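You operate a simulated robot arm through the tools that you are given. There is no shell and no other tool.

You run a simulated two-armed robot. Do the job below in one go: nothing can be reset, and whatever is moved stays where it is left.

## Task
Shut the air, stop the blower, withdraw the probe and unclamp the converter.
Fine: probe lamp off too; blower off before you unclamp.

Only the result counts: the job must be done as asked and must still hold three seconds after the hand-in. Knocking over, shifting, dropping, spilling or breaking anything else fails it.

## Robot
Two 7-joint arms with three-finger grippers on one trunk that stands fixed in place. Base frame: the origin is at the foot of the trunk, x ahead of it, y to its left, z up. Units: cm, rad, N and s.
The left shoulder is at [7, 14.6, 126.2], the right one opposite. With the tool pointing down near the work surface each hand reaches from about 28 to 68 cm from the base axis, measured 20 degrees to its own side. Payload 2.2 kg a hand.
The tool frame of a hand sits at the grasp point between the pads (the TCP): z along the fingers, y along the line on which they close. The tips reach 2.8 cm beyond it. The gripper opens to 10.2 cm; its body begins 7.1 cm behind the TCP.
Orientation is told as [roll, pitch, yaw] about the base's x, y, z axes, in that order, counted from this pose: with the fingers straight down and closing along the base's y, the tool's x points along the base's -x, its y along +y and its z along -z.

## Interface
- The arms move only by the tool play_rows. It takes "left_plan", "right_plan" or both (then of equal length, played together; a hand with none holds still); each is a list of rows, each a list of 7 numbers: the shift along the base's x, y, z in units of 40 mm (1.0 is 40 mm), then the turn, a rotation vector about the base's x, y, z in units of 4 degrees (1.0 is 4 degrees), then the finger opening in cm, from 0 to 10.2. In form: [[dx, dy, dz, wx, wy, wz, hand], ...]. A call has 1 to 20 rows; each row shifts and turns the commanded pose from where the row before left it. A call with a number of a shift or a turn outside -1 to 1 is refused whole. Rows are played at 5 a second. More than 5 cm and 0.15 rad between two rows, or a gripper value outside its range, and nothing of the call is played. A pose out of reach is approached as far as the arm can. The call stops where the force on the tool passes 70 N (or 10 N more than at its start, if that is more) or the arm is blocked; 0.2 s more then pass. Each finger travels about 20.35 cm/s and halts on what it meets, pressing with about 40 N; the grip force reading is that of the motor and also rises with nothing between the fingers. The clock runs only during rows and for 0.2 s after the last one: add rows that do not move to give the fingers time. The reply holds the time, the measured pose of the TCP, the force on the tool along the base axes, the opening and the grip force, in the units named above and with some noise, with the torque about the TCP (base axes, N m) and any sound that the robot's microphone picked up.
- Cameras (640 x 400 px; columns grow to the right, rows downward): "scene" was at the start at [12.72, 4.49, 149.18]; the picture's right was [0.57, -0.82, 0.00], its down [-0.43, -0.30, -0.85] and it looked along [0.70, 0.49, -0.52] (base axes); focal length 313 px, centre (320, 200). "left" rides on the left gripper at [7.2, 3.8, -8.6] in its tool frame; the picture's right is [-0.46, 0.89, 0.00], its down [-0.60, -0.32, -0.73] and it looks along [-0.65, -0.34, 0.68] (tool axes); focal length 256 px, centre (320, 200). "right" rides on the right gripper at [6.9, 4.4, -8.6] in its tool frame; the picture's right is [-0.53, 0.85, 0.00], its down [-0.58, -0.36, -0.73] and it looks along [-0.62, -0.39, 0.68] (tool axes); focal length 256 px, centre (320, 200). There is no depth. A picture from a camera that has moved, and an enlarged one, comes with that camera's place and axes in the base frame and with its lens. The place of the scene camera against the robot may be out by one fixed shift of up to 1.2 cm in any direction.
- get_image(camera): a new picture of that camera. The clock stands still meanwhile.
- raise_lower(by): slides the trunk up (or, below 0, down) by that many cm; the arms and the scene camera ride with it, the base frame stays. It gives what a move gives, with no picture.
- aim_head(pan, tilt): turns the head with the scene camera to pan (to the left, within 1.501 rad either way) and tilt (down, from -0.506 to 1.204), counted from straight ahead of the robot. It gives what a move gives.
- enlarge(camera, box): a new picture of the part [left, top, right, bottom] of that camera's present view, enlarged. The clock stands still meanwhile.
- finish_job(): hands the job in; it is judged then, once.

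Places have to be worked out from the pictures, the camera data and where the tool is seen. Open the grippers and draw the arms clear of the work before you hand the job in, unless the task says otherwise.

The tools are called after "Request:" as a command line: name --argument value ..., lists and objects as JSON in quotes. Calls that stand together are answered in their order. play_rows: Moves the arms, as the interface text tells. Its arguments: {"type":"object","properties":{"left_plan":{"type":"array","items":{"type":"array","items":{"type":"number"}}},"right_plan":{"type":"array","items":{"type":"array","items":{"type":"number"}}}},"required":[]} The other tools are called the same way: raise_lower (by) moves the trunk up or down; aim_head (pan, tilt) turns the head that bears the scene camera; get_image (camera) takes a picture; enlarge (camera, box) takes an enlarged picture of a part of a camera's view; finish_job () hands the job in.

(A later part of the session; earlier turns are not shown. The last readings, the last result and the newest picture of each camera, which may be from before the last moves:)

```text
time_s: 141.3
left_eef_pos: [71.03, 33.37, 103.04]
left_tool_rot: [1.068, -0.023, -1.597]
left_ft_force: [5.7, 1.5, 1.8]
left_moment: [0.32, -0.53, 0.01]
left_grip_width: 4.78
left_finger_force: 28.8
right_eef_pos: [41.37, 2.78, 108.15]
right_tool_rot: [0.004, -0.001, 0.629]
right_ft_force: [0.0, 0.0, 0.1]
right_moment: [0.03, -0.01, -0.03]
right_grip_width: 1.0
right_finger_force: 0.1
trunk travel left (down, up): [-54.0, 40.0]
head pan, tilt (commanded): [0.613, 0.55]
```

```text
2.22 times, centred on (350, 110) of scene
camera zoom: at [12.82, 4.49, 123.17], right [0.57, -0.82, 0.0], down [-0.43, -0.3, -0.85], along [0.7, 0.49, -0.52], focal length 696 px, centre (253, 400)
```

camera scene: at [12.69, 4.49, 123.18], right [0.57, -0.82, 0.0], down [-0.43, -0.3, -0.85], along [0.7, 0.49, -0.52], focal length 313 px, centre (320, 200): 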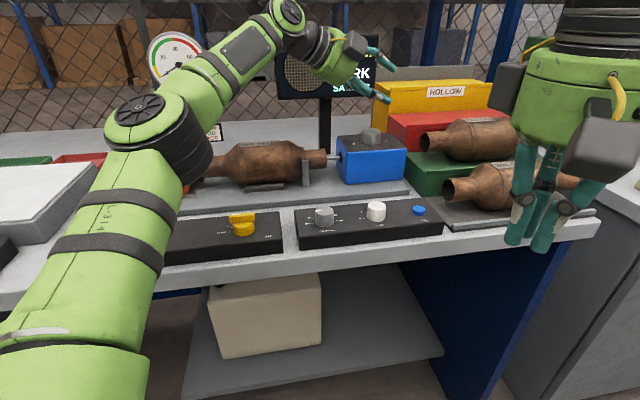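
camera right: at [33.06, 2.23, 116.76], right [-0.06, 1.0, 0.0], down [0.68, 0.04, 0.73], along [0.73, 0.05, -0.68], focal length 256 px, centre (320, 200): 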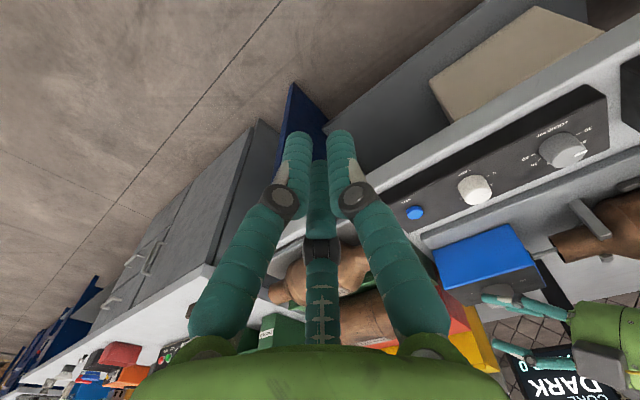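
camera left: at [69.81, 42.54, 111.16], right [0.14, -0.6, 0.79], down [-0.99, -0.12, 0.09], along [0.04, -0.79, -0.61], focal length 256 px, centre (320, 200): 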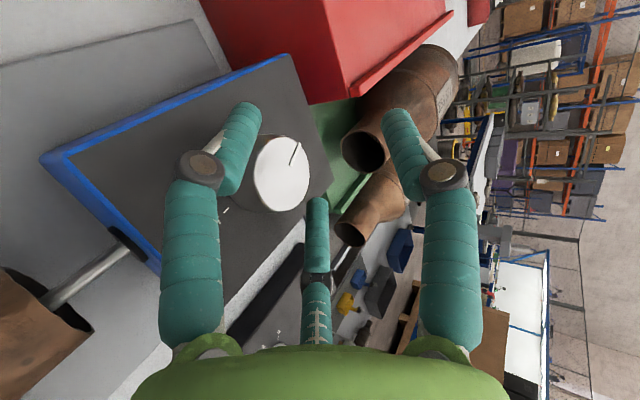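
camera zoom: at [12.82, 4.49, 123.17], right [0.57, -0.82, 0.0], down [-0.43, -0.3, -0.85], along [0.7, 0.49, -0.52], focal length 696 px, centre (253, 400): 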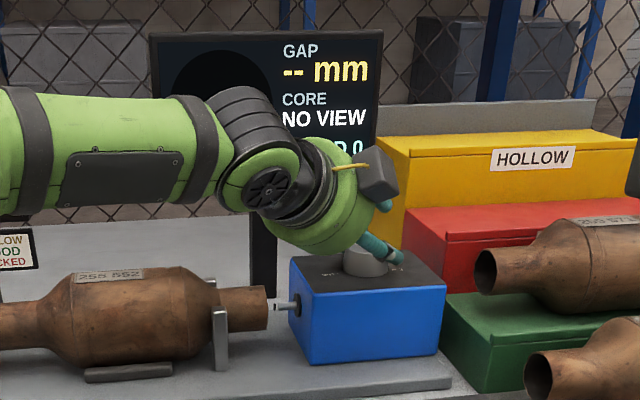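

The probe tip has now left the converter. The pointer is at ≈108°, so I turn ~25° more to OUT.

Request:
play_rows --left_plan '[[0, 0, 0, 0, 0, 0.8, 1.0], [0, 0, 0, 0, 0, 0.8, 1.0], [0, 0, 0, 0, 0, 0.8, 1.0], [0, 0, 0, 0, 0, 0.8, 1.0], [0, 0, 0, 0, 0, 0.8, 1.0], [0, 0, 0, 0, 0, 0.8, 1.0], [0, 0, 0, 0, 0, 0.8, 1.0], [0, 0, 0, 0, 0, 0, 1.0]]'

Request:
enlarge --camera "left" --box '[180, 70, 400, 270]'

Request:
enlarge --camera "scene" --box '[260, 20, 440, 200]'

```text
time_s: 143.1
left_eef_pos: [71.14, 33.22, 102.99]
left_tool_rot: [1.065, -0.021, -1.203]
left_ft_force: [-1.2, -4.3, -0.5]
left_moment: [0.0, 0.13, -0.03]
left_grip_width: 4.8
left_finger_force: 28.1
right_eef_pos: [41.32, 2.65, 108.21]
right_tool_rot: [0.001, -0.001, 0.628]
right_ft_force: [0.3, -0.1, 0.3]
right_moment: [0.01, 0.01, 0.02]
right_grip_width: 0.98
right_finger_force: 0.0
trunk travel left (down, up): [-54.0, 40.0]
head pan, tilt (commanded): [0.613, 0.55]
```

```text
2.00 times, centred on (290, 170) of left
camera zoom: at [63.08, 37.98, 110.33], right [0.56, -0.26, 0.79], down [-0.52, -0.85, 0.09], along [0.64, -0.46, -0.61], focal length 512 px, centre (380, 260)
```

zoom: 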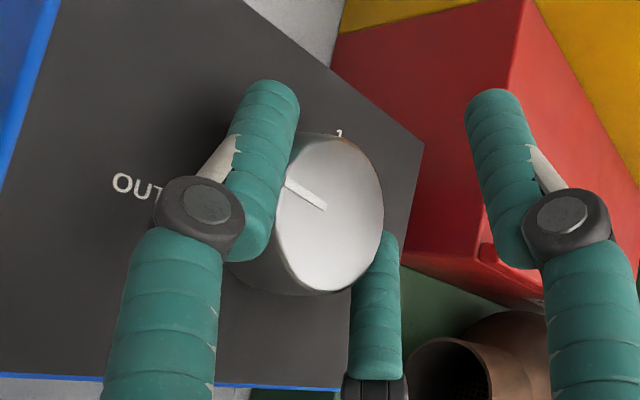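

```text
2.22 times, centred on (350, 110) of scene
camera zoom: at [12.73, 4.4, 123.18], right [0.57, -0.82, 0.0], down [-0.43, -0.3, -0.85], along [0.7, 0.49, -0.52], focal length 696 px, centre (253, 400)
```

zoom: 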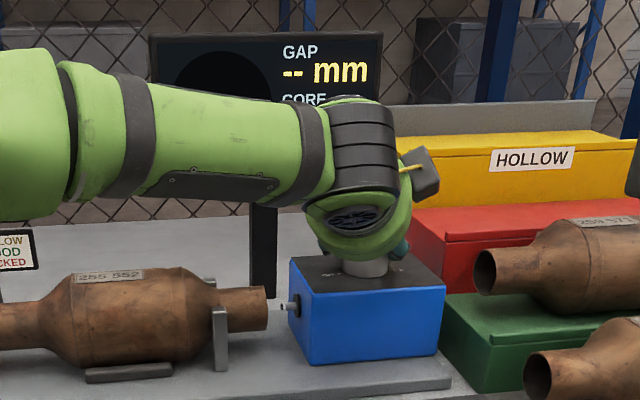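

The pointer is at ≈127°; the probe is nearly fully back. I turn another ~9° and read the torque.

Request:
play_rows --left_plan '[[0, 0, 0, 0, 0, 0.75, 1.0], [0, 0, 0, 0, 0, 0.75, 1.0], [0, 0, 0, 0, 0, 0.75, 1.0], [0, 0, 0, 0, 0, 0, 1.0]]'

Request:
enlarge --camera "left" --box '[180, 70, 400, 270]'

Request:
enlarge --camera "scene" --box '[300, 110, 420, 200]'

```text
time_s: 144.1
left_eef_pos: [71.1, 33.21, 103.09]
left_tool_rot: [1.067, -0.021, -1.047]
left_ft_force: [-1.7, -8.2, -2.0]
left_moment: [-0.2, 0.4, -0.01]
left_grip_width: 4.78
left_finger_force: 28.1
right_eef_pos: [41.31, 2.6, 108.15]
right_tool_rot: [0.0, -0.001, 0.628]
right_ft_force: [-0.4, 0.5, -0.3]
right_moment: [0.0, -0.02, 0.01]
right_grip_width: 0.98
right_finger_force: 0.0
trunk travel left (down, up): [-54.0, 40.0]
head pan, tilt (commanded): [0.613, 0.55]
```

```text
2.00 times, centred on (290, 170) of left
camera zoom: at [62.44, 36.62, 110.34], right [0.59, -0.17, 0.78], down [-0.39, -0.92, 0.09], along [0.7, -0.36, -0.61], focal length 512 px, centre (380, 260)
```

zoom: 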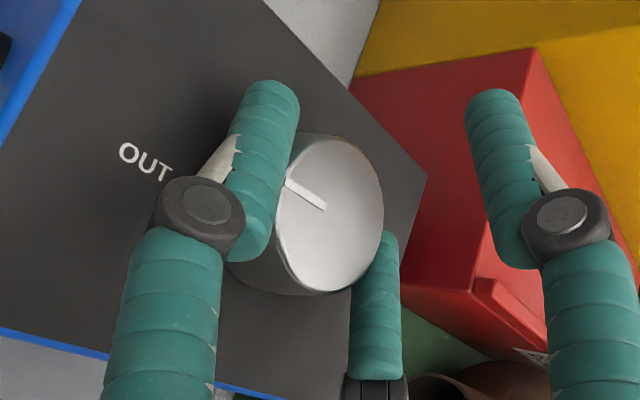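

```text
4.44 times, centred on (360, 155) of scene
camera zoom: at [12.72, 4.31, 123.18], right [0.57, -0.82, 0.0], down [-0.43, -0.3, -0.85], along [0.7, 0.49, -0.52], focal length 1391 px, centre (142, 400)
```

zoom: 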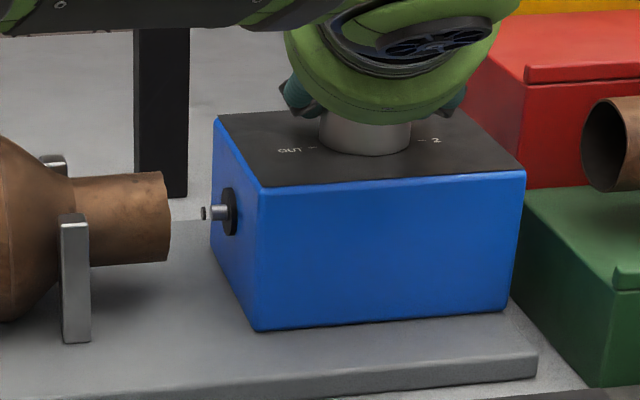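

The pointer is now at ≈136°, on OUT, and the rod is back in its box. I release, lift off and verify.

Request:
play_rows --left_plan '[[0, 0, 0, 0, 0, 0, 5.6], [0, 0, 0, 0, 0, 0, 5.8], [0, 0, 0.1, 0, 0, 0, 6.2], [0, 0, 0.35, 0, 0, 0, 6.6], [0, 0, 0.5, 0, 0, 0, 6.6], [0, 0, 0.5, 0, 0, 0, 6.6], [-0.5, 0.1, 0.4, 0, 0, 0, 6.6], [-0.5, 0.1, 0.3, 0, 0, 0, 6.6], [-0.5, 0.1, 0.2, 0, 0, 0, 6.6], [0, 0, 0, 0, 0, 0, 6.6]]'

Request:
get_image --camera "left"

Request:
get_image --camera "scene"

Request:
enlarge --camera "scene" --box '[300, 110, 420, 200]'

```text
time_s: 146.3
left_eef_pos: [65.12, 34.64, 112.47]
left_tool_rot: [1.065, -0.023, -1.048]
left_ft_force: [-0.3, -0.6, -0.3]
left_moment: [0.01, 0.01, 0.04]
left_grip_width: 6.59
left_finger_force: 0.1
right_eef_pos: [41.2, 2.71, 108.14]
right_tool_rot: [0.001, 0.0, 0.628]
right_ft_force: [0.1, 0.4, -0.6]
right_moment: [-0.03, 0.03, -0.02]
right_grip_width: 0.98
right_finger_force: 0.1
trunk travel left (down, up): [-54.0, 40.0]
head pan, tilt (commanded): [0.613, 0.55]
```

```text
taken
camera left: at [56.5, 38.06, 119.79], right [0.6, -0.17, 0.78], down [-0.39, -0.92, 0.09], along [0.7, -0.36, -0.61], focal length 256 px, centre (320, 200)
```

left: 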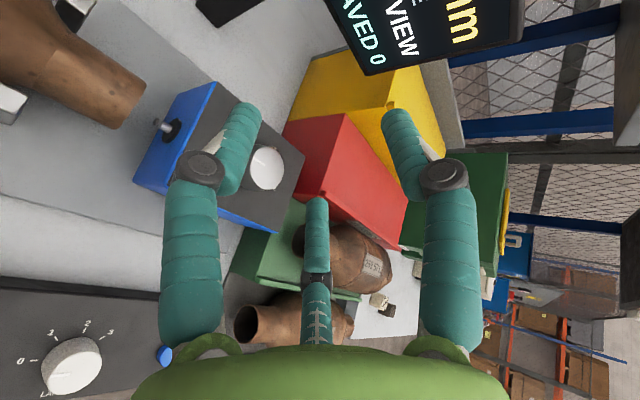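

```text
taken
camera scene: at [12.79, 4.47, 123.17], right [0.57, -0.82, 0.0], down [-0.43, -0.3, -0.85], along [0.7, 0.49, -0.52], focal length 313 px, centre (320, 200)
```

scene: 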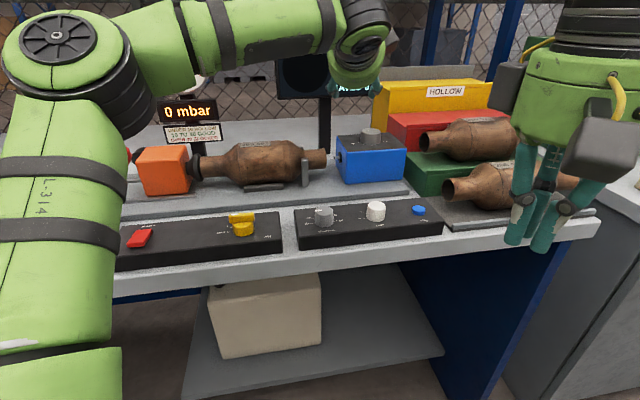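

```text
4.44 times, centred on (360, 155) of scene
camera zoom: at [12.79, 4.47, 123.17], right [0.57, -0.82, 0.0], down [-0.43, -0.3, -0.85], along [0.7, 0.49, -0.52], focal length 1391 px, centre (142, 400)
```

zoom: 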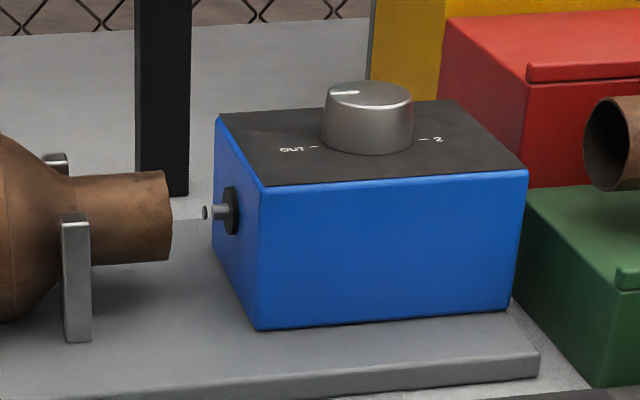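

The probe knob points at OUT and the probe is out of the converter. I check the lamp knob in this view.

Request:
enlarge --camera "left" --box '[0, 300, 160, 400]'

Request:
enlarge --camera "right" --box '[380, 80, 640, 260]'

```text
4.00 times, centred on (80, 350) of left
camera zoom: at [56.5, 38.06, 119.79], right [0.6, -0.17, 0.78], down [-0.39, -0.92, 0.09], along [0.7, -0.36, -0.61], focal length 1024 px, centre (1280, -400)
```

zoom: 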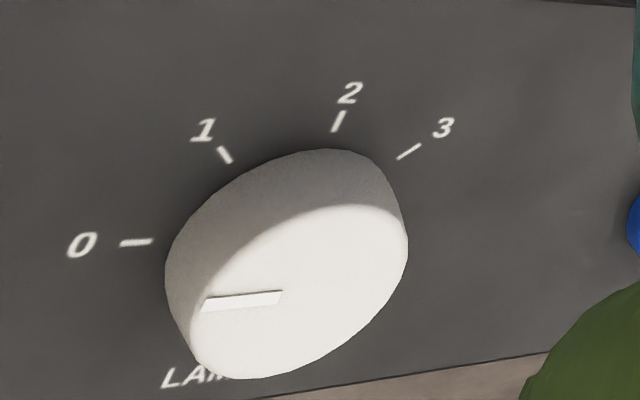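

```text
2.22 times, centred on (510, 170) of right
camera zoom: at [33.14, 2.23, 116.73], right [-0.06, 1.0, 0.0], down [0.68, 0.04, 0.73], along [0.73, 0.05, -0.68], focal length 569 px, centre (-102, 267)
```

zoom: 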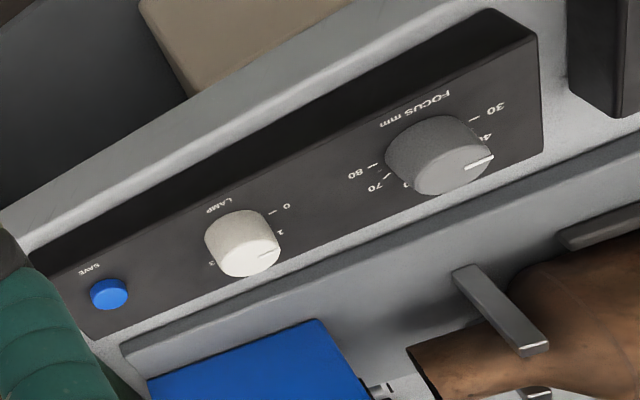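

The lamp pointer lines up with 0 and the probe is OUT. Now for the unclamping: I raise the trunk back to its starting height, then bring the left hand upright again.

Request:
raise_lower --by 26

Request:
play_rows --left_plan '[[-0.3, 0.05, 0, -0.4766, 0.8254, 0, 6], [-0.3, 0.05, 0, -0.4766, 0.8254, 0, 6], [-0.3, 0.05, 0, -0.4766, 0.8254, 0, 6], [-0.3, 0.05, 0, -0.4766, 0.8254, 0, 6], [-0.3, 0.05, -0.2, -0.4766, 0.8254, 0, 6], [-0.3, 0.05, -0.2, -0.4766, 0.8254, 0, 6], [-0.3, 0.05, -0.2, -0.4766, 0.8254, 0, 6], [-0.3, 0.05, -0.2, -0.4766, 0.8254, 0, 6], [-0.3, 0.05, -0.2, -0.4766, 0.8254, 0, 6], [-0.3, 0.05, -0.2, -0.4766, 0.8254, 0, 6], [-0.3, 0.05, -0.2, -0.4766, 0.8254, 0, 6], [-0.3, 0.05, -0.2, -0.4766, 0.8254, 0, 6], [-0.3, 0.05, -0.2, -0.4766, 0.8254, 0, 6], [-0.3, 0.05, -0.2, -0.4766, 0.8254, 0, 6], [-0.3, 0.05, -0.2, -0.4766, 0.8254, 0, 6], [-0.3, 0.05, -0.2, -0.4766, 0.8254, 0, 6], [0, 0, 0, 0, 0, 0, 6]]'

Request:
get_image --camera "scene"

```text
time_s: 149.0
left_eef_pos: [65.22, 34.46, 138.43]
left_tool_rot: [1.065, -0.023, -1.048]
left_ft_force: [-0.3, -0.2, 0.3]
left_moment: [0.0, 0.03, 0.03]
left_grip_width: 6.61
left_finger_force: 0.1
right_eef_pos: [41.17, 2.77, 134.22]
right_tool_rot: [0.0, -0.001, 0.627]
right_ft_force: [0.8, 0.1, 0.0]
right_moment: [0.0, -0.02, 0.01]
right_grip_width: 1.02
right_finger_force: 0.0
trunk travel left (down, up): [-80.0, 14.0]
head pan, tilt (commanded): [0.613, 0.55]
```

```text
time_s: 152.6
left_eef_pos: [45.91, 37.66, 128.81]
left_tool_rot: [0.001, -0.012, -1.025]
left_ft_force: [0.2, 0.0, -0.9]
left_moment: [0.0, 0.01, 0.0]
left_grip_width: 6.01
left_finger_force: 0.1
right_eef_pos: [41.24, 2.72, 134.15]
right_tool_rot: [0.0, 0.001, 0.629]
right_ft_force: [-0.1, -0.1, 0.1]
right_moment: [0.01, 0.0, -0.01]
right_grip_width: 0.99
right_finger_force: 0.0
trunk travel left (down, up): [-80.0, 14.0]
head pan, tilt (commanded): [0.613, 0.55]
```

```text
taken
camera scene: at [12.73, 4.46, 149.18], right [0.57, -0.82, 0.0], down [-0.43, -0.3, -0.85], along [0.7, 0.49, -0.52], focal length 313 px, centre (320, 200)
```

scene: 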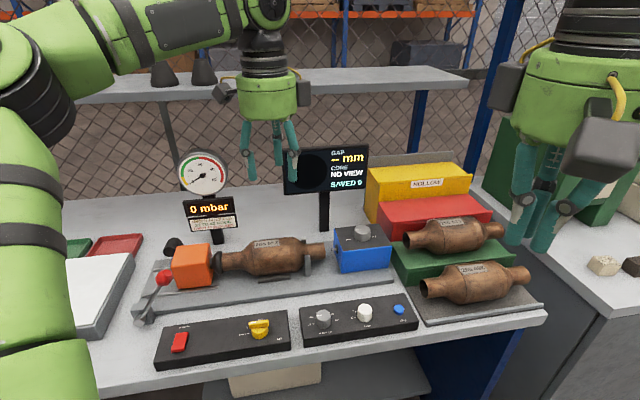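

The hand is upright at yaw −59° and the bench is intact. I turn the yaw to +45° while moving toward the lever at a safe height.

Request:
play_rows --left_plan '[[-0.12, 0.1, -0.04, 0, 0, 1, 6], [-0.12, 0.1, -0.04, 0, 0, 1, 6], [-0.12, 0.1, -0.04, 0, 0, 1, 6], [-0.12, 0.1, -0.04, 0, 0, 1, 6], [-0.12, 0.1, -0.04, 0, 0, 1, 6], [-0.12, 0.1, -0.04, 0, 0, 1, 6], [-0.12, 0.1, -0.04, 0, 0, 1, 6], [-0.12, 0.1, -0.04, 0, 0, 1, 6], [-0.12, 0.1, -0.04, 0, 0, 1, 6], [-0.12, 0.1, -0.04, 0, 0, 1, 6], [-0.12, 0.1, -0.04, 0, 0, 1, 6], [-0.12, 0.1, -0.04, 0, 0, 1, 6], [-0.12, 0.1, -0.04, 0, 0, 1, 6], [-0.12, 0.1, -0.04, 0, 0, 1, 6], [-0.12, 0.1, -0.04, 0, 0, 1, 6], [-0.12, 0.1, -0.04, 0, 0, 1, 6], [-0.12, 0.1, -0.04, 0, 0, 1, 6], [-0.12, 0.1, -0.04, 0, 0, 1, 6], [-0.12, 0.1, -0.04, 0, 0, 1, 6], [-0.12, 0.1, -0.04, 0, 0, 1, 6]]'

Request:
play_rows --left_plan '[[-0.15, 0.15, -0.2, 0, 0, 1, 6], [-0.15, 0.15, -0.2, 0, 0, 1, 6], [-0.15, 0.15, -0.2, 0, 0, 1, 6], [-0.15, 0.15, -0.2, 0, 0, 1, 6], [-0.15, 0.15, -0.2, 0, 0, 1, 6], [-0.15, 0.15, -0.1, 0, 0, 0.93, 6], [0, 0, 0, 0, 0, 0, 6]]'

Request:
get_image --camera "left"

Request:
get_image --camera "scene"

```text
time_s: 156.8
left_eef_pos: [36.38, 45.78, 125.56]
left_tool_rot: [0.004, -0.012, 0.372]
left_ft_force: [-0.1, -0.9, 0.0]
left_moment: [0.04, 0.04, -0.04]
left_grip_width: 6.0
left_finger_force: 0.0
right_eef_pos: [41.28, 2.78, 134.2]
right_tool_rot: [-0.001, 0.0, 0.627]
right_ft_force: [0.3, 0.4, -1.2]
right_moment: [0.0, 0.0, 0.02]
right_grip_width: 1.01
right_finger_force: 0.1
trunk travel left (down, up): [-80.0, 14.0]
head pan, tilt (commanded): [0.613, 0.55]
```

```text
time_s: 158.4
left_eef_pos: [32.69, 49.33, 121.25]
left_tool_rot: [0.002, -0.01, 0.783]
left_ft_force: [-0.2, 0.7, 0.5]
left_moment: [0.03, 0.0, -0.03]
left_grip_width: 6.03
left_finger_force: 0.0
right_eef_pos: [41.19, 2.72, 134.21]
right_tool_rot: [0.001, 0.001, 0.629]
right_ft_force: [-0.3, 0.0, -0.1]
right_moment: [0.01, 0.01, 0.0]
right_grip_width: 1.01
right_finger_force: 0.0
trunk travel left (down, up): [-80.0, 14.0]
head pan, tilt (commanded): [0.613, 0.55]
```

```text
taken
camera left: at [24.86, 46.77, 129.82], right [-0.3, 0.96, 0.01], down [0.65, 0.2, 0.74], along [0.7, 0.22, -0.68], focal length 256 px, centre (320, 200)
```

left: 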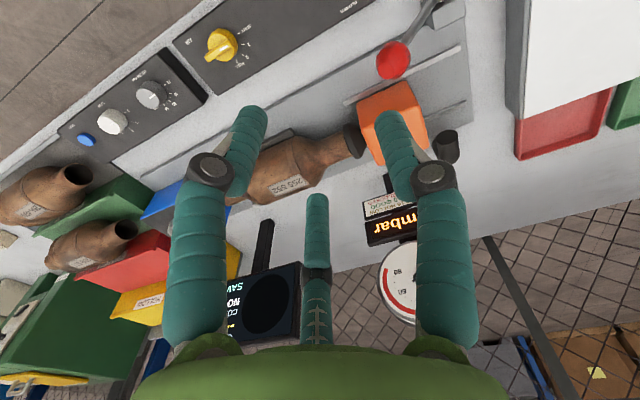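

```text
taken
camera scene: at [12.74, 4.47, 149.18], right [0.57, -0.82, 0.0], down [-0.43, -0.3, -0.85], along [0.7, 0.49, -0.52], focal length 313 px, centre (320, 200)
```

scene: 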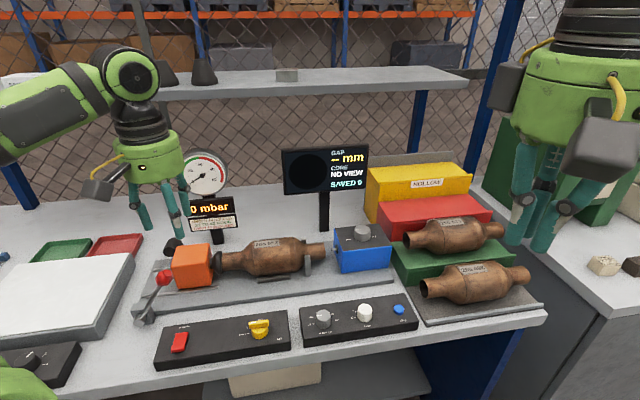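

The ball projects to ≈[31.0, 55.9] at z 104.2, agreeing with before. I enlarge the lever and clamp head from here.

Request:
enlarge --camera "left" --box '[330, 0, 490, 170]'

Request:
enlarge --camera "scene" --box '[100, 220, 240, 350]'

```text
2.35 times, centred on (410, 85) of left
camera zoom: at [24.86, 46.77, 129.82], right [-0.3, 0.96, 0.01], down [0.65, 0.2, 0.74], along [0.7, 0.22, -0.68], focal length 602 px, centre (108, 471)
```

zoom: 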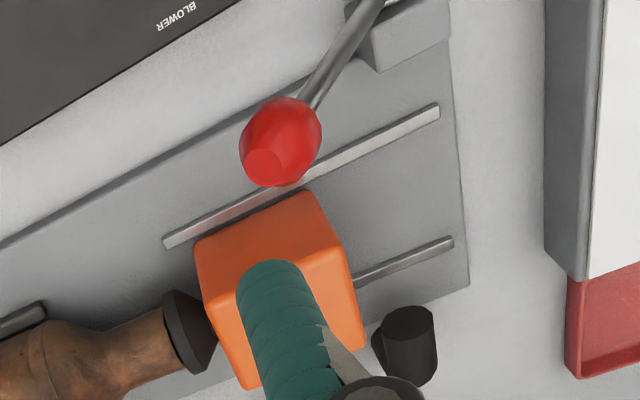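

```text
3.08 times, centred on (170, 285) of scene
camera zoom: at [12.74, 4.47, 149.18], right [0.57, -0.82, 0.0], down [-0.43, -0.3, -0.85], along [0.7, 0.49, -0.52], focal length 963 px, centre (782, -62)
```

zoom: 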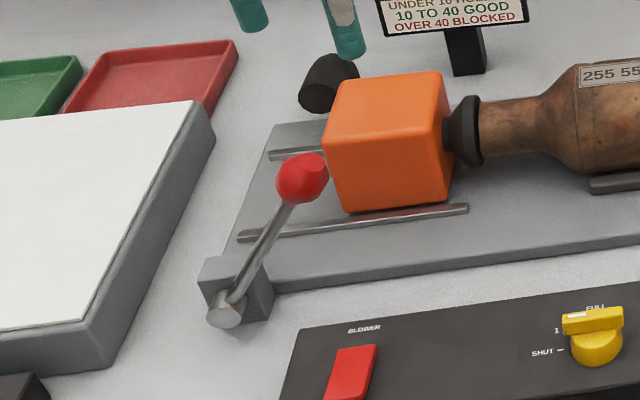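

Clamp head and lever geometry are clear: the block's front face is ~9 cm behind the lever plane, so the fingers can cage the ball. I move above the ball at z≈112 with the fingers open 5.6 cm.

Request:
play_rows --left_plan '[[-0.1, 0.41, -0.58, 0, 0.14, 0, 5.6], [-0.1, 0.41, -0.58, 0, 0, 0, 5.6], [-0.1, 0.41, -0.58, 0, 0, 0, 5.6], [-0.1, 0.41, -0.58, 0, 0, 0, 5.6], [0, 0, 0, 0, 0, 0, 5.6]]'

Request:
get_image --camera "left"

Request:
get_image --camera "scene"

```text
time_s: 159.6
left_eef_pos: [31.38, 56.02, 112.11]
left_tool_rot: [0.008, -0.007, 0.784]
left_ft_force: [-0.7, 0.6, 0.5]
left_moment: [0.0, 0.03, 0.02]
left_grip_width: 5.59
left_finger_force: 0.0
right_eef_pos: [41.33, 2.7, 134.15]
right_tool_rot: [0.0, 0.0, 0.63]
right_ft_force: [-0.3, 0.2, -0.3]
right_moment: [0.03, -0.03, 0.01]
right_grip_width: 0.99
right_finger_force: 0.0
trunk travel left (down, up): [-80.0, 14.0]
head pan, tilt (commanded): [0.613, 0.55]
```

```text
taken
camera left: at [23.61, 53.55, 120.58], right [-0.3, 0.96, 0.01], down [0.65, 0.19, 0.73], along [0.7, 0.22, -0.68], focal length 256 px, centre (320, 200)
```

left: 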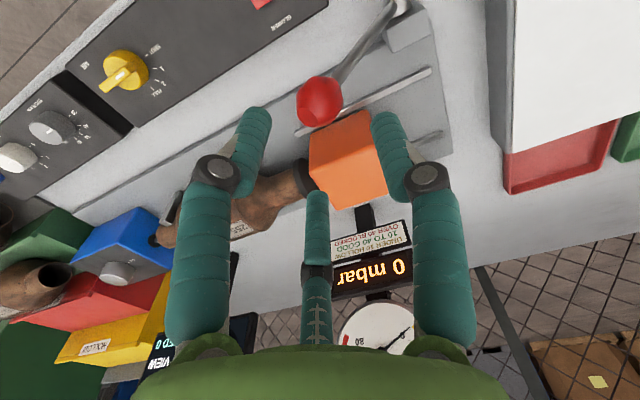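

```text
taken
camera scene: at [12.72, 4.45, 149.18], right [0.57, -0.82, 0.0], down [-0.43, -0.3, -0.85], along [0.7, 0.49, -0.52], focal length 313 px, centre (320, 200)
```

scene: 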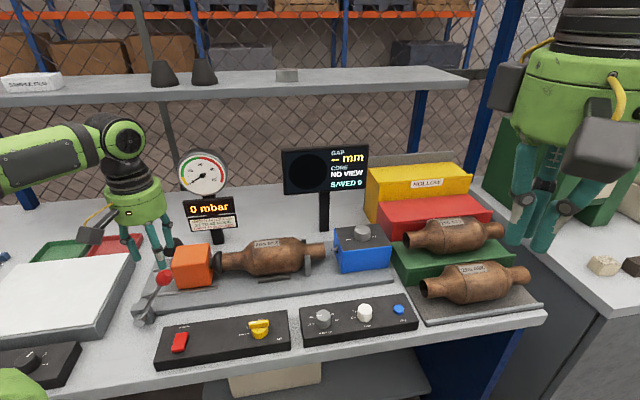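

The ball is exactly under the hand's axis. I descend so the tips sit just below the ball's equator.

Request:
play_rows --left_plan '[[-0.03, 0, -0.5, 0, 0, 0, 5.6], [0, 0, -0.5, 0, 0, 0, 5.6], [0, 0, -0.5, 0, 0, 0, 5.6], [0, 0, 0, 0, 0, 0, 5.0], [0, 0, 0, 0, 0, 0, 4.4], [0, 0, 0, 0, 0, 0, 4.4]]'

Request:
get_image --camera "left"

Request:
enlarge --camera "scene" --box '[80, 180, 240, 340]'

```text
time_s: 161.0
left_eef_pos: [31.22, 55.78, 106.1]
left_tool_rot: [0.009, -0.006, 0.784]
left_ft_force: [-0.3, -0.6, -1.1]
left_moment: [0.01, 0.02, -0.01]
left_grip_width: 4.38
left_finger_force: 0.1
right_eef_pos: [41.27, 2.8, 134.12]
right_tool_rot: [-0.001, 0.0, 0.628]
right_ft_force: [-0.3, 0.2, 0.3]
right_moment: [0.02, -0.01, -0.02]
right_grip_width: 0.98
right_finger_force: 0.2
trunk travel left (down, up): [-80.0, 14.0]
head pan, tilt (commanded): [0.613, 0.55]
```

```text
taken
camera left: at [23.38, 53.32, 114.67], right [-0.3, 0.96, 0.01], down [0.65, 0.2, 0.73], along [0.7, 0.22, -0.68], focal length 256 px, centre (320, 200)
```

left: 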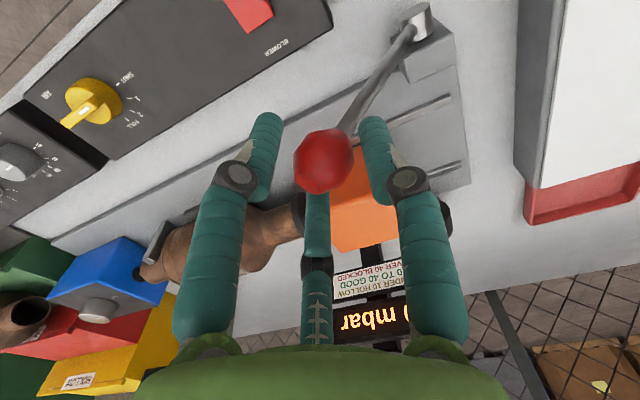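

```text
2.50 times, centred on (160, 260) of scene
camera zoom: at [12.73, 4.49, 149.18], right [0.57, -0.82, 0.0], down [-0.43, -0.3, -0.85], along [0.7, 0.49, -0.52], focal length 782 px, centre (720, 50)
```

zoom: 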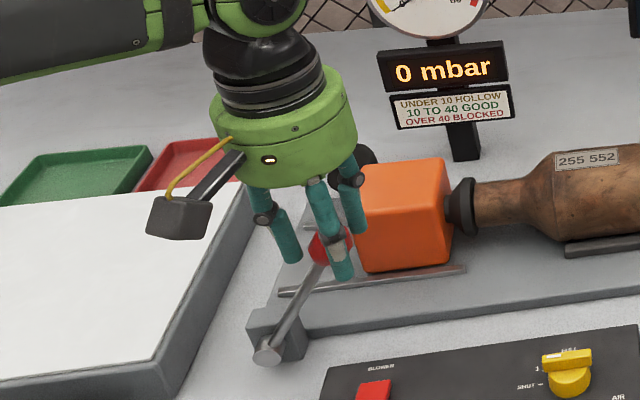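

The ball is caged between the three fingers. I drag it along its arc to the left, first six steps (~24°).

Request:
play_rows --left_plan '[[-0.147, 0.147, 0.135, 0, 0, 0, 4.2], [-0.154, 0.154, 0.12, 0, 0, 0, 4.2], [-0.159, 0.159, 0.103, 0, 0, 0, 4.2], [-0.164, 0.164, 0.088, 0, 0, 0, 4.2], [-0.168, 0.168, 0.073, 0, 0, 0, 4.2], [-0.17, 0.17, 0.053, 0, 0, 0, 4.2], [0, 0, 0, 0, 0, 0, 4.2]]'

Request:
get_image --camera "left"

Request:
enlarge --camera "scene" --box '[80, 180, 240, 340]'

```text
time_s: 162.6
left_eef_pos: [27.13, 59.83, 108.16]
left_tool_rot: [0.009, -0.005, 0.783]
left_ft_force: [0.2, -0.3, 0.6]
left_moment: [0.01, -0.01, 0.03]
left_grip_width: 4.22
left_finger_force: 0.1
right_eef_pos: [41.29, 2.75, 134.09]
right_tool_rot: [0.001, -0.001, 0.629]
right_ft_force: [0.3, -0.1, 0.8]
right_moment: [-0.02, 0.03, -0.02]
right_grip_width: 1.01
right_finger_force: 0.2
trunk travel left (down, up): [-80.0, 14.0]
head pan, tilt (commanded): [0.613, 0.55]
```

```text
taken
camera left: at [19.3, 57.25, 116.8], right [-0.3, 0.96, 0.01], down [0.65, 0.2, 0.73], along [0.7, 0.22, -0.68], focal length 256 px, centre (320, 200)
```

left: 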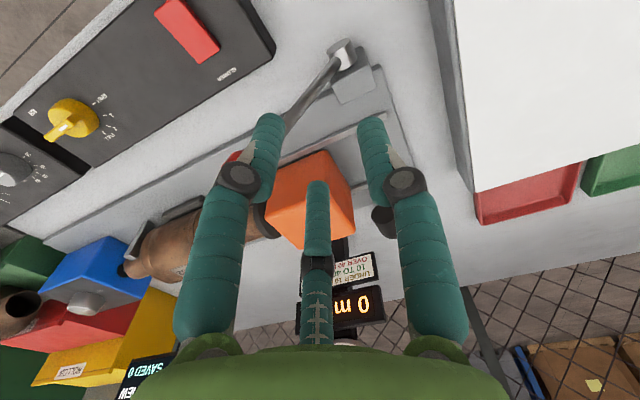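

```text
2.50 times, centred on (160, 260) of scene
camera zoom: at [12.75, 4.48, 149.18], right [0.57, -0.82, 0.0], down [-0.43, -0.3, -0.85], along [0.7, 0.49, -0.52], focal length 782 px, centre (720, 50)
```

zoom: 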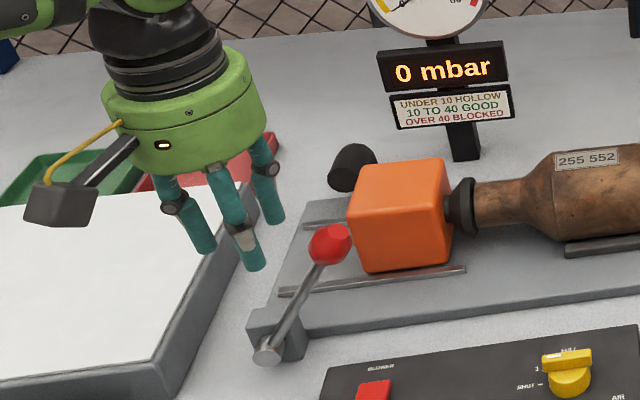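

The ball slipped out between the two trailing fingers and the lever has not moved. I rise, turn the hand 60° so a single finger stands directly behind the ball, and come back over it.

Request:
play_rows --left_plan '[[0, 0, 0.4, 0, 0, 0, 5.6], [0, 0, 0.5, 0, 0, 0, 5.6], [0.07, -0.07, 0, 0, 0, 1, 5.6], [0.07, -0.07, 0, 0, 0, 1, 5.6], [0.07, -0.07, 0, 0, 0, 1, 5.6], [0.07, -0.07, 0, 0, 0, 1, 5.6], [0.07, -0.07, 0, 0, 0, 1, 5.6], [0.07, -0.07, 0, 0, 0, 1, 5.6], [0.07, -0.07, 0, 0, 0, 1, 5.6], [0.07, -0.07, 0, 0, 0, 1, 5.6], [0.07, -0.07, 0, 0, 0, 1, 5.6], [0.07, -0.07, 0, 0, 0, 1, 5.6], [0.07, -0.07, 0, 0, 0, 1, 5.6], [0.07, -0.07, 0, 0, 0, 1, 5.6], [0.06, -0.06, 0, 0, 0, 1, 5.6], [0.06, -0.06, 0, 0, 0, 1, 5.6], [0, 0, 0, 0, 0, 1, 5.6], [0, 0, 0, 0, 0, 0, 5.6]]'

Request:
get_image --camera "left"

Request:
get_image --camera "scene"

```text
time_s: 166.4
left_eef_pos: [30.99, 55.87, 111.95]
left_tool_rot: [0.008, -0.006, 1.831]
left_ft_force: [0.5, 0.2, 0.6]
left_moment: [-0.02, -0.02, 0.0]
left_grip_width: 5.57
left_finger_force: 0.1
right_eef_pos: [41.26, 2.76, 134.06]
right_tool_rot: [-0.001, -0.001, 0.628]
right_ft_force: [-0.1, -0.3, 0.3]
right_moment: [0.0, 0.02, -0.02]
right_grip_width: 1.02
right_finger_force: 0.1
trunk travel left (down, up): [-80.0, 14.0]
head pan, tilt (commanded): [0.613, 0.55]
```

```text
taken
camera left: at [29.29, 47.9, 120.58], right [-0.98, 0.22, 0.01], down [0.16, 0.66, 0.73], along [0.16, 0.71, -0.68], focal length 256 px, centre (320, 200)
```

left: 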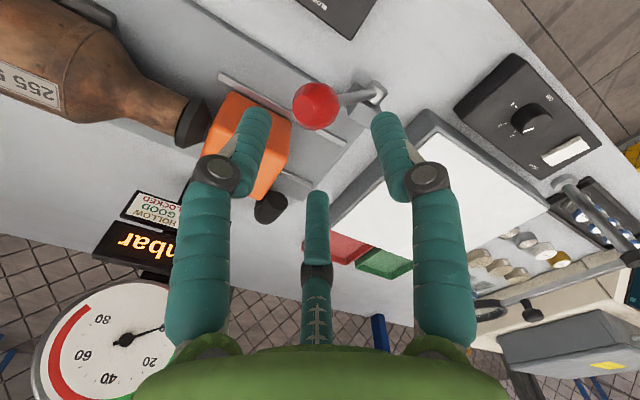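

```text
taken
camera scene: at [12.72, 4.49, 149.18], right [0.57, -0.82, 0.0], down [-0.43, -0.3, -0.85], along [0.7, 0.49, -0.52], focal length 313 px, centre (320, 200)
```

scene: 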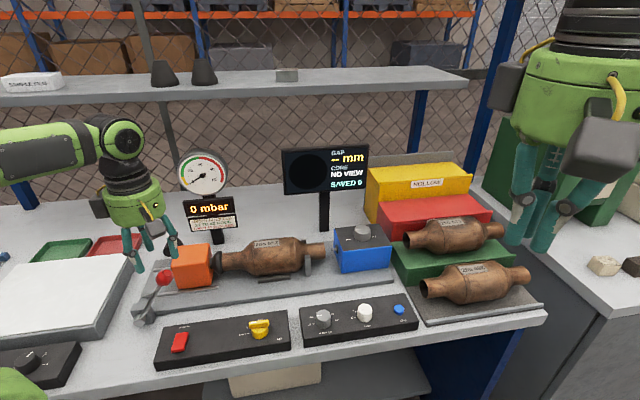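

The ball is centred again with one finger directly on its clamp side. I descend and close to a loose cage of 3.8 cm.

Request:
play_rows --left_plan '[[0, 0, -0.5, 0, 0, 0, 5.6], [0, 0, -0.5, 0, 0, 0, 5.6], [0, 0, -0.5, 0, 0, 0, 5.6], [0, 0, 0, 0, 0, 0, 4.6], [0, 0, 0, 0, 0, 0, 3.8], [0, 0, 0, 0, 0, 0, 3.8]]'

Request:
enlarge --camera "left" --box '[200, 60, 440, 260]'

Request:
enlarge --camera "scene" --box '[80, 180, 240, 340]'

```text
time_s: 167.8
left_eef_pos: [30.98, 56.04, 105.82]
left_tool_rot: [0.008, -0.005, 1.83]
left_ft_force: [1.0, -0.6, 0.1]
left_moment: [-0.02, 0.0, 0.03]
left_grip_width: 3.8
left_finger_force: 0.1
right_eef_pos: [41.17, 2.72, 134.23]
right_tool_rot: [0.0, 0.0, 0.627]
right_ft_force: [0.1, 0.1, 0.2]
right_moment: [0.04, 0.0, -0.02]
right_grip_width: 1.01
right_finger_force: 0.1
trunk travel left (down, up): [-80.0, 14.0]
head pan, tilt (commanded): [0.613, 0.55]
```

```text
2.00 times, centred on (320, 160) of left
camera zoom: at [29.26, 47.94, 114.38], right [-0.98, 0.22, 0.01], down [0.16, 0.66, 0.73], along [0.16, 0.71, -0.68], focal length 512 px, centre (320, 280)
```

zoom: 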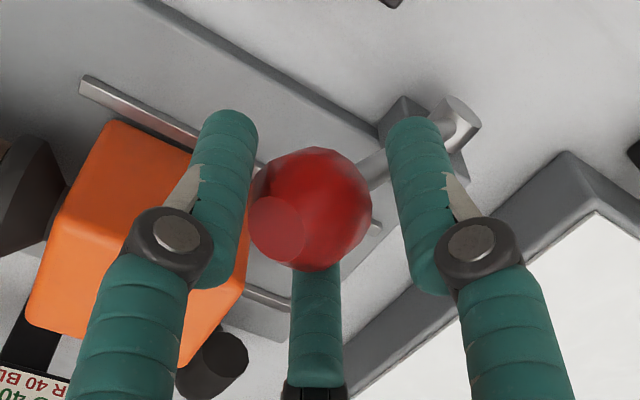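

```text
2.50 times, centred on (160, 260) of scene
camera zoom: at [12.73, 4.5, 149.18], right [0.57, -0.82, 0.0], down [-0.43, -0.3, -0.85], along [0.7, 0.49, -0.52], focal length 782 px, centre (720, 50)
```

zoom: 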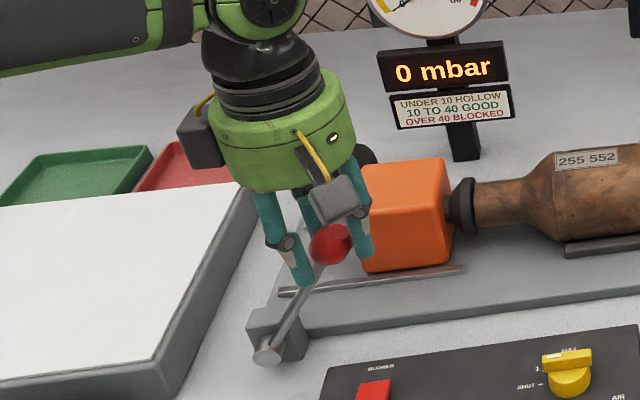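

The ball is caged with a finger on its right side. I drag along the arc again.

Request:
play_rows --left_plan '[[-0.147, 0.147, 0.135, 0, 0, 0, 3.6], [-0.154, 0.154, 0.12, 0, 0, 0, 3.6], [-0.159, 0.159, 0.103, 0, 0, 0, 3.6], [-0.164, 0.164, 0.088, 0, 0, 0, 3.6], [0, 0, 0, 0, 0, 0, 3.6]]'

Request:
enlarge --camera "left" --box '[200, 60, 440, 260]'

Request:
enlarge --camera "scene" --box '[80, 180, 240, 340]'

```text
time_s: 169.0
left_eef_pos: [28.51, 58.54, 107.44]
left_tool_rot: [0.008, -0.005, 1.831]
left_ft_force: [-0.2, -0.4, 0.1]
left_moment: [0.02, 0.02, 0.01]
left_grip_width: 3.61
left_finger_force: 0.1
right_eef_pos: [41.17, 2.82, 134.11]
right_tool_rot: [-0.001, 0.0, 0.63]
right_ft_force: [-0.3, 0.5, 0.7]
right_moment: [0.0, 0.02, -0.03]
right_grip_width: 0.96
right_finger_force: 0.0
trunk travel left (down, up): [-80.0, 14.0]
head pan, tilt (commanded): [0.613, 0.55]
```

```text
2.00 times, centred on (320, 160) of left
camera zoom: at [26.7, 50.46, 116.2], right [-0.98, 0.22, 0.01], down [0.16, 0.66, 0.73], along [0.15, 0.72, -0.68], focal length 512 px, centre (320, 280)
```

zoom: 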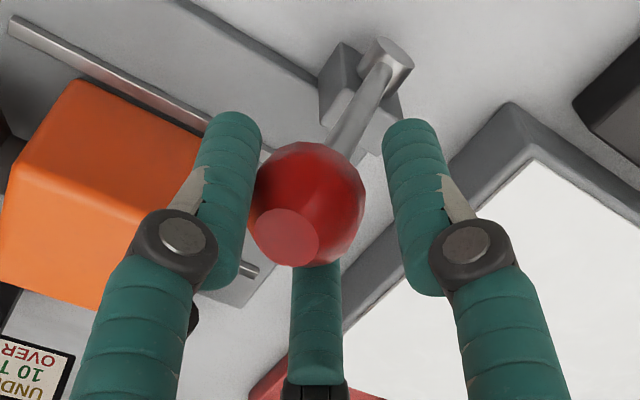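

```text
2.50 times, centred on (160, 260) of scene
camera zoom: at [12.75, 4.48, 149.17], right [0.57, -0.82, 0.0], down [-0.43, -0.3, -0.85], along [0.7, 0.49, -0.52], focal length 782 px, centre (720, 50)
```

zoom: 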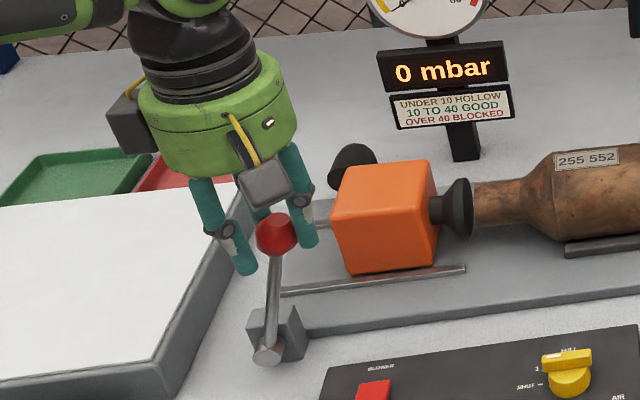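

The lever is moving and the clamp head slides back with almost no force. I continue along the arc.

Request:
play_rows --left_plan '[[-0.168, 0.168, 0.073, 0, 0, 0, 3.6], [-0.17, 0.17, 0.053, 0, 0, 0, 3.6], [-0.173, 0.173, 0.038, 0, 0, 0, 3.6], [-0.175, 0.175, 0.02, 0, 0, 0, 3.6], [-0.175, 0.175, 0.005, 0, 0, 0, 3.6], [-0.175, 0.175, -0.015, 0, 0, 0, 3.6], [0, 0, 0, 0, 0, 0, 3.6]]'

Request:
enlarge --camera "left" --box '[200, 60, 440, 260]'

Request:
enlarge --camera "scene" --box '[40, 180, 240, 340]'

```text
time_s: 170.6
left_eef_pos: [24.35, 62.64, 108.2]
left_tool_rot: [0.006, -0.005, 1.831]
left_ft_force: [0.2, 0.1, 0.7]
left_moment: [0.02, 0.01, -0.02]
left_grip_width: 3.62
left_finger_force: 0.0
right_eef_pos: [41.32, 2.76, 134.16]
right_tool_rot: [0.001, 0.0, 0.628]
right_ft_force: [0.4, -0.6, -0.8]
right_moment: [-0.02, 0.01, 0.01]
right_grip_width: 1.0
right_finger_force: 0.1
trunk travel left (down, up): [-80.0, 14.0]
head pan, tilt (commanded): [0.613, 0.55]
```

```text
2.00 times, centred on (320, 160) of left
camera zoom: at [22.61, 54.64, 116.86], right [-0.98, 0.22, 0.01], down [0.16, 0.66, 0.73], along [0.16, 0.71, -0.68], focal length 512 px, centre (320, 280)
```

zoom: 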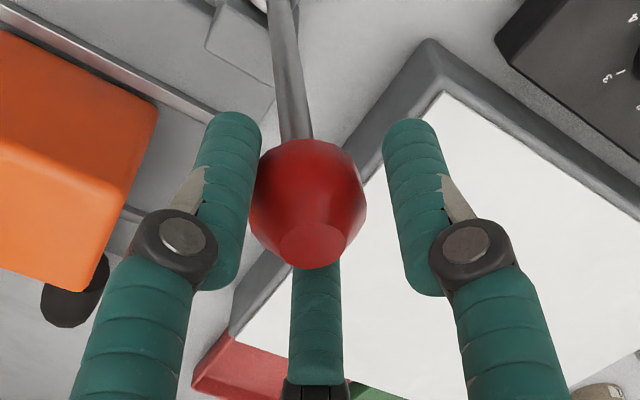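

```text
2.50 times, centred on (140, 260) of scene
camera zoom: at [12.73, 4.48, 149.18], right [0.57, -0.82, 0.0], down [-0.43, -0.3, -0.85], along [0.7, 0.49, -0.52], focal length 782 px, centre (770, 50)
```

zoom: 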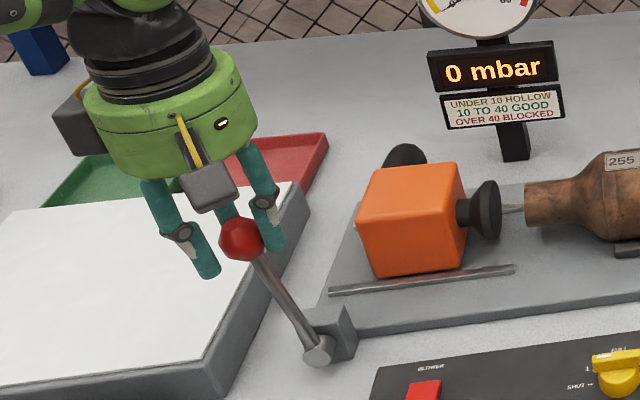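

The clamp head has drawn clear of the converter and the lever leans left. I keep following the arc to find the end of its travel.

Request:
play_rows --left_plan '[[-0.173, 0.173, -0.033, 0, 0, 0, 3.6], [-0.173, 0.173, -0.048, 0, 0, 0, 3.6], [-0.168, 0.168, -0.065, 0, 0, 0, 3.6], [-0.166, 0.166, -0.083, 0, 0, 0, 3.6], [0, 0, 0, 0, 0, 0, 3.6]]'

Request:
enlarge --camera "left" --box '[200, 60, 440, 260]'

Request:
enlarge --camera "scene" --box '[40, 180, 240, 340]'

```text
time_s: 171.8
left_eef_pos: [21.53, 65.5, 107.24]
left_tool_rot: [0.007, -0.005, 1.831]
left_ft_force: [-1.1, 4.3, -1.1]
left_moment: [0.05, 0.01, 0.03]
left_grip_width: 3.82
left_finger_force: 1.9
right_eef_pos: [41.19, 2.97, 134.12]
right_tool_rot: [-0.001, 0.001, 0.627]
right_ft_force: [-0.1, 0.1, -0.1]
right_moment: [-0.02, 0.01, -0.01]
right_grip_width: 0.98
right_finger_force: 0.1
trunk travel left (down, up): [-80.0, 14.0]
head pan, tilt (commanded): [0.613, 0.55]
```

```text
2.00 times, centred on (320, 160) of left
camera zoom: at [19.75, 57.35, 115.89], right [-0.98, 0.22, 0.01], down [0.16, 0.66, 0.73], along [0.16, 0.72, -0.68], focal length 512 px, centre (320, 280)
```

zoom: 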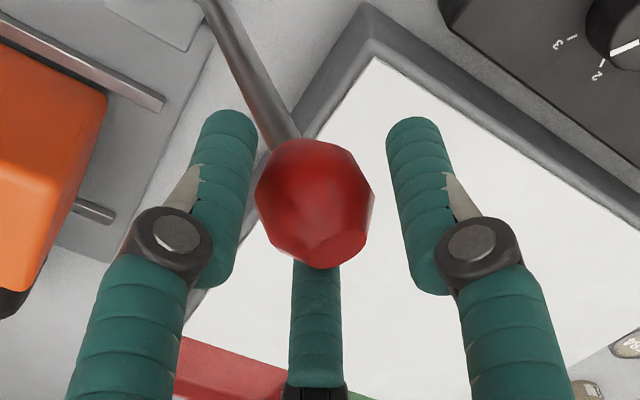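

```text
2.50 times, centred on (140, 260) of scene
camera zoom: at [12.72, 4.62, 149.17], right [0.57, -0.82, 0.0], down [-0.43, -0.3, -0.85], along [0.7, 0.49, -0.52], focal length 782 px, centre (770, 50)
```

zoom: 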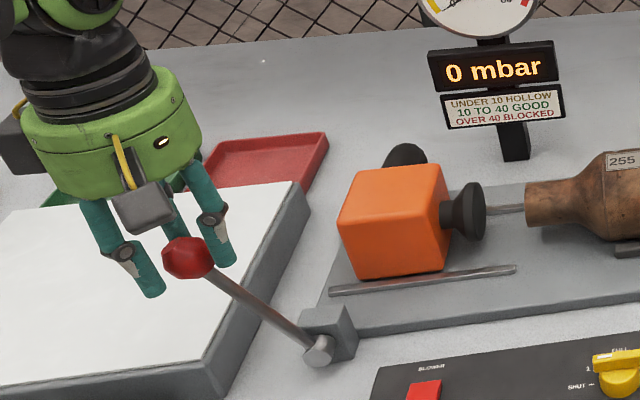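

There is slight resistance (4 N). I try two more small steps to see whether this is the end stop.

Request:
play_rows --left_plan '[[-0.12, 0.12, -0.09, 0, 0, 0, 3.8], [-0.12, 0.12, -0.09, 0, 0, 0, 3.8], [0, 0, 0, 0, 0, 0, 3.8]]'

Request:
enlarge --camera "scene" --box '[40, 180, 240, 340]'

Request:
enlarge --camera "left" --box '[200, 60, 440, 260]'

```text
time_s: 172.6
left_eef_pos: [20.77, 66.32, 106.74]
left_tool_rot: [0.007, -0.004, 1.831]
left_ft_force: [4.1, 3.6, -0.3]
left_moment: [0.01, -0.17, -0.07]
left_grip_width: 4.1
left_finger_force: 2.4
right_eef_pos: [41.35, 2.86, 134.15]
right_tool_rot: [0.001, 0.002, 0.628]
right_ft_force: [0.1, 0.1, -0.2]
right_moment: [0.02, 0.0, 0.01]
right_grip_width: 1.03
right_finger_force: 0.0
trunk travel left (down, up): [-80.0, 14.0]
head pan, tilt (commanded): [0.613, 0.55]
```

```text
2.50 times, centred on (140, 260) of scene
camera zoom: at [12.87, 4.6, 149.16], right [0.57, -0.82, 0.0], down [-0.43, -0.3, -0.85], along [0.7, 0.49, -0.52], focal length 782 px, centre (770, 50)
```

zoom: 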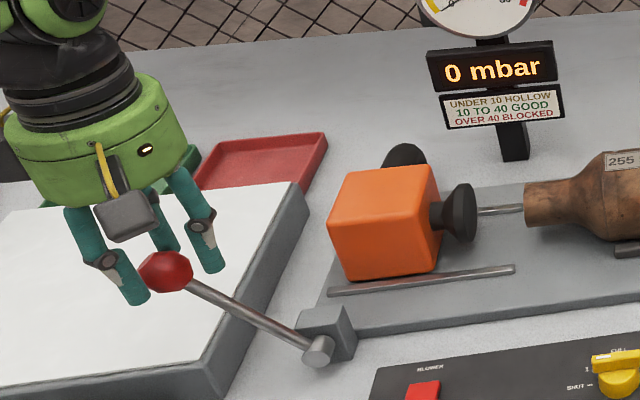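

```text
2.00 times, centred on (320, 160) of left
camera zoom: at [19.07, 58.22, 115.35], right [-0.97, 0.22, 0.01], down [0.16, 0.66, 0.73], along [0.16, 0.71, -0.68], focal length 512 px, centre (320, 280)
```

zoom: 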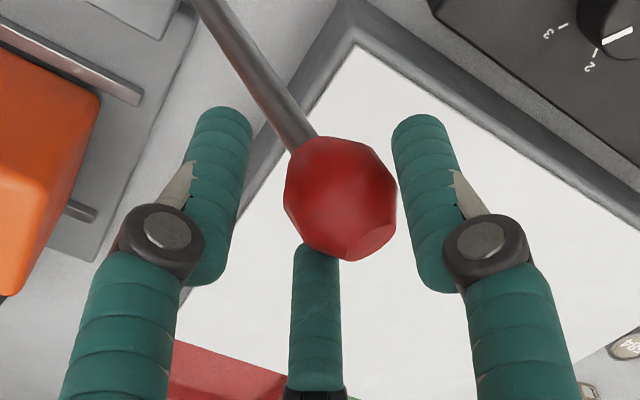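

The lever is at ≈−36° and the head still moves slightly, so I keep following the arc downward.

Request:
play_rows --left_plan '[[-0.08, 0.08, -0.2, 0, 0, 0, 4.0], [-0.129, 0.129, -0.168, 0, 0, 0, 4.0], [-0.122, 0.122, -0.178, 0, 0, 0, 4.0], [0, 0, 0, 0, 0, 0, 4.0]]'

Request:
enlarge --camera "scene" --box '[40, 180, 240, 340]'

Request:
enlarge --camera "left" --box '[200, 60, 440, 260]'

```text
time_s: 173.6
left_eef_pos: [19.39, 67.05, 104.91]
left_tool_rot: [0.005, -0.004, 1.83]
left_ft_force: [3.2, -11.9, 12.4]
left_moment: [-0.5, -0.21, -0.26]
left_grip_width: 4.79
left_finger_force: 6.0
right_eef_pos: [41.19, 2.21, 134.3]
right_tool_rot: [0.005, -0.003, 0.63]
right_ft_force: [-0.2, -0.7, -0.1]
right_moment: [0.01, 0.03, 0.0]
right_grip_width: 0.98
right_finger_force: 0.2
trunk travel left (down, up): [-80.0, 14.0]
head pan, tilt (commanded): [0.613, 0.55]
```

```text
2.50 times, centred on (140, 260) of scene
camera zoom: at [12.65, 3.92, 149.22], right [0.57, -0.82, 0.0], down [-0.43, -0.3, -0.85], along [0.7, 0.49, -0.52], focal length 782 px, centre (770, 50)
```

zoom: 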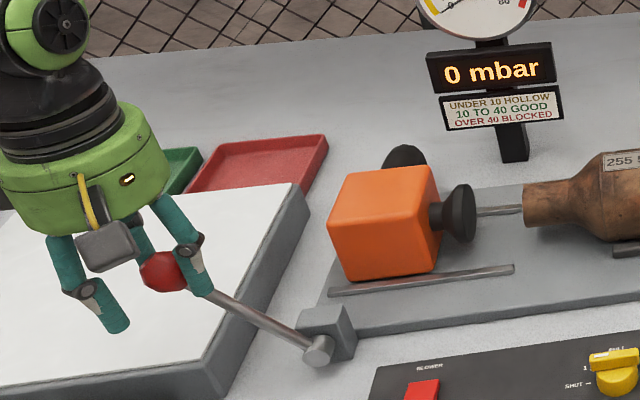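

```text
2.00 times, centred on (320, 160) of left
camera zoom: at [17.53, 59.0, 113.51], right [-0.97, 0.22, 0.01], down [0.16, 0.66, 0.73], along [0.16, 0.72, -0.68], focal length 512 px, centre (320, 280)
```

zoom: 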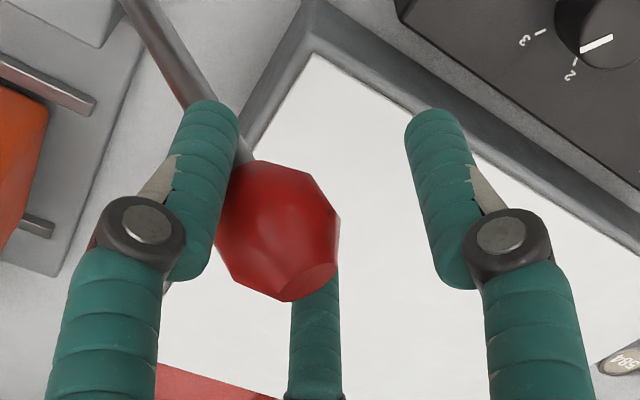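

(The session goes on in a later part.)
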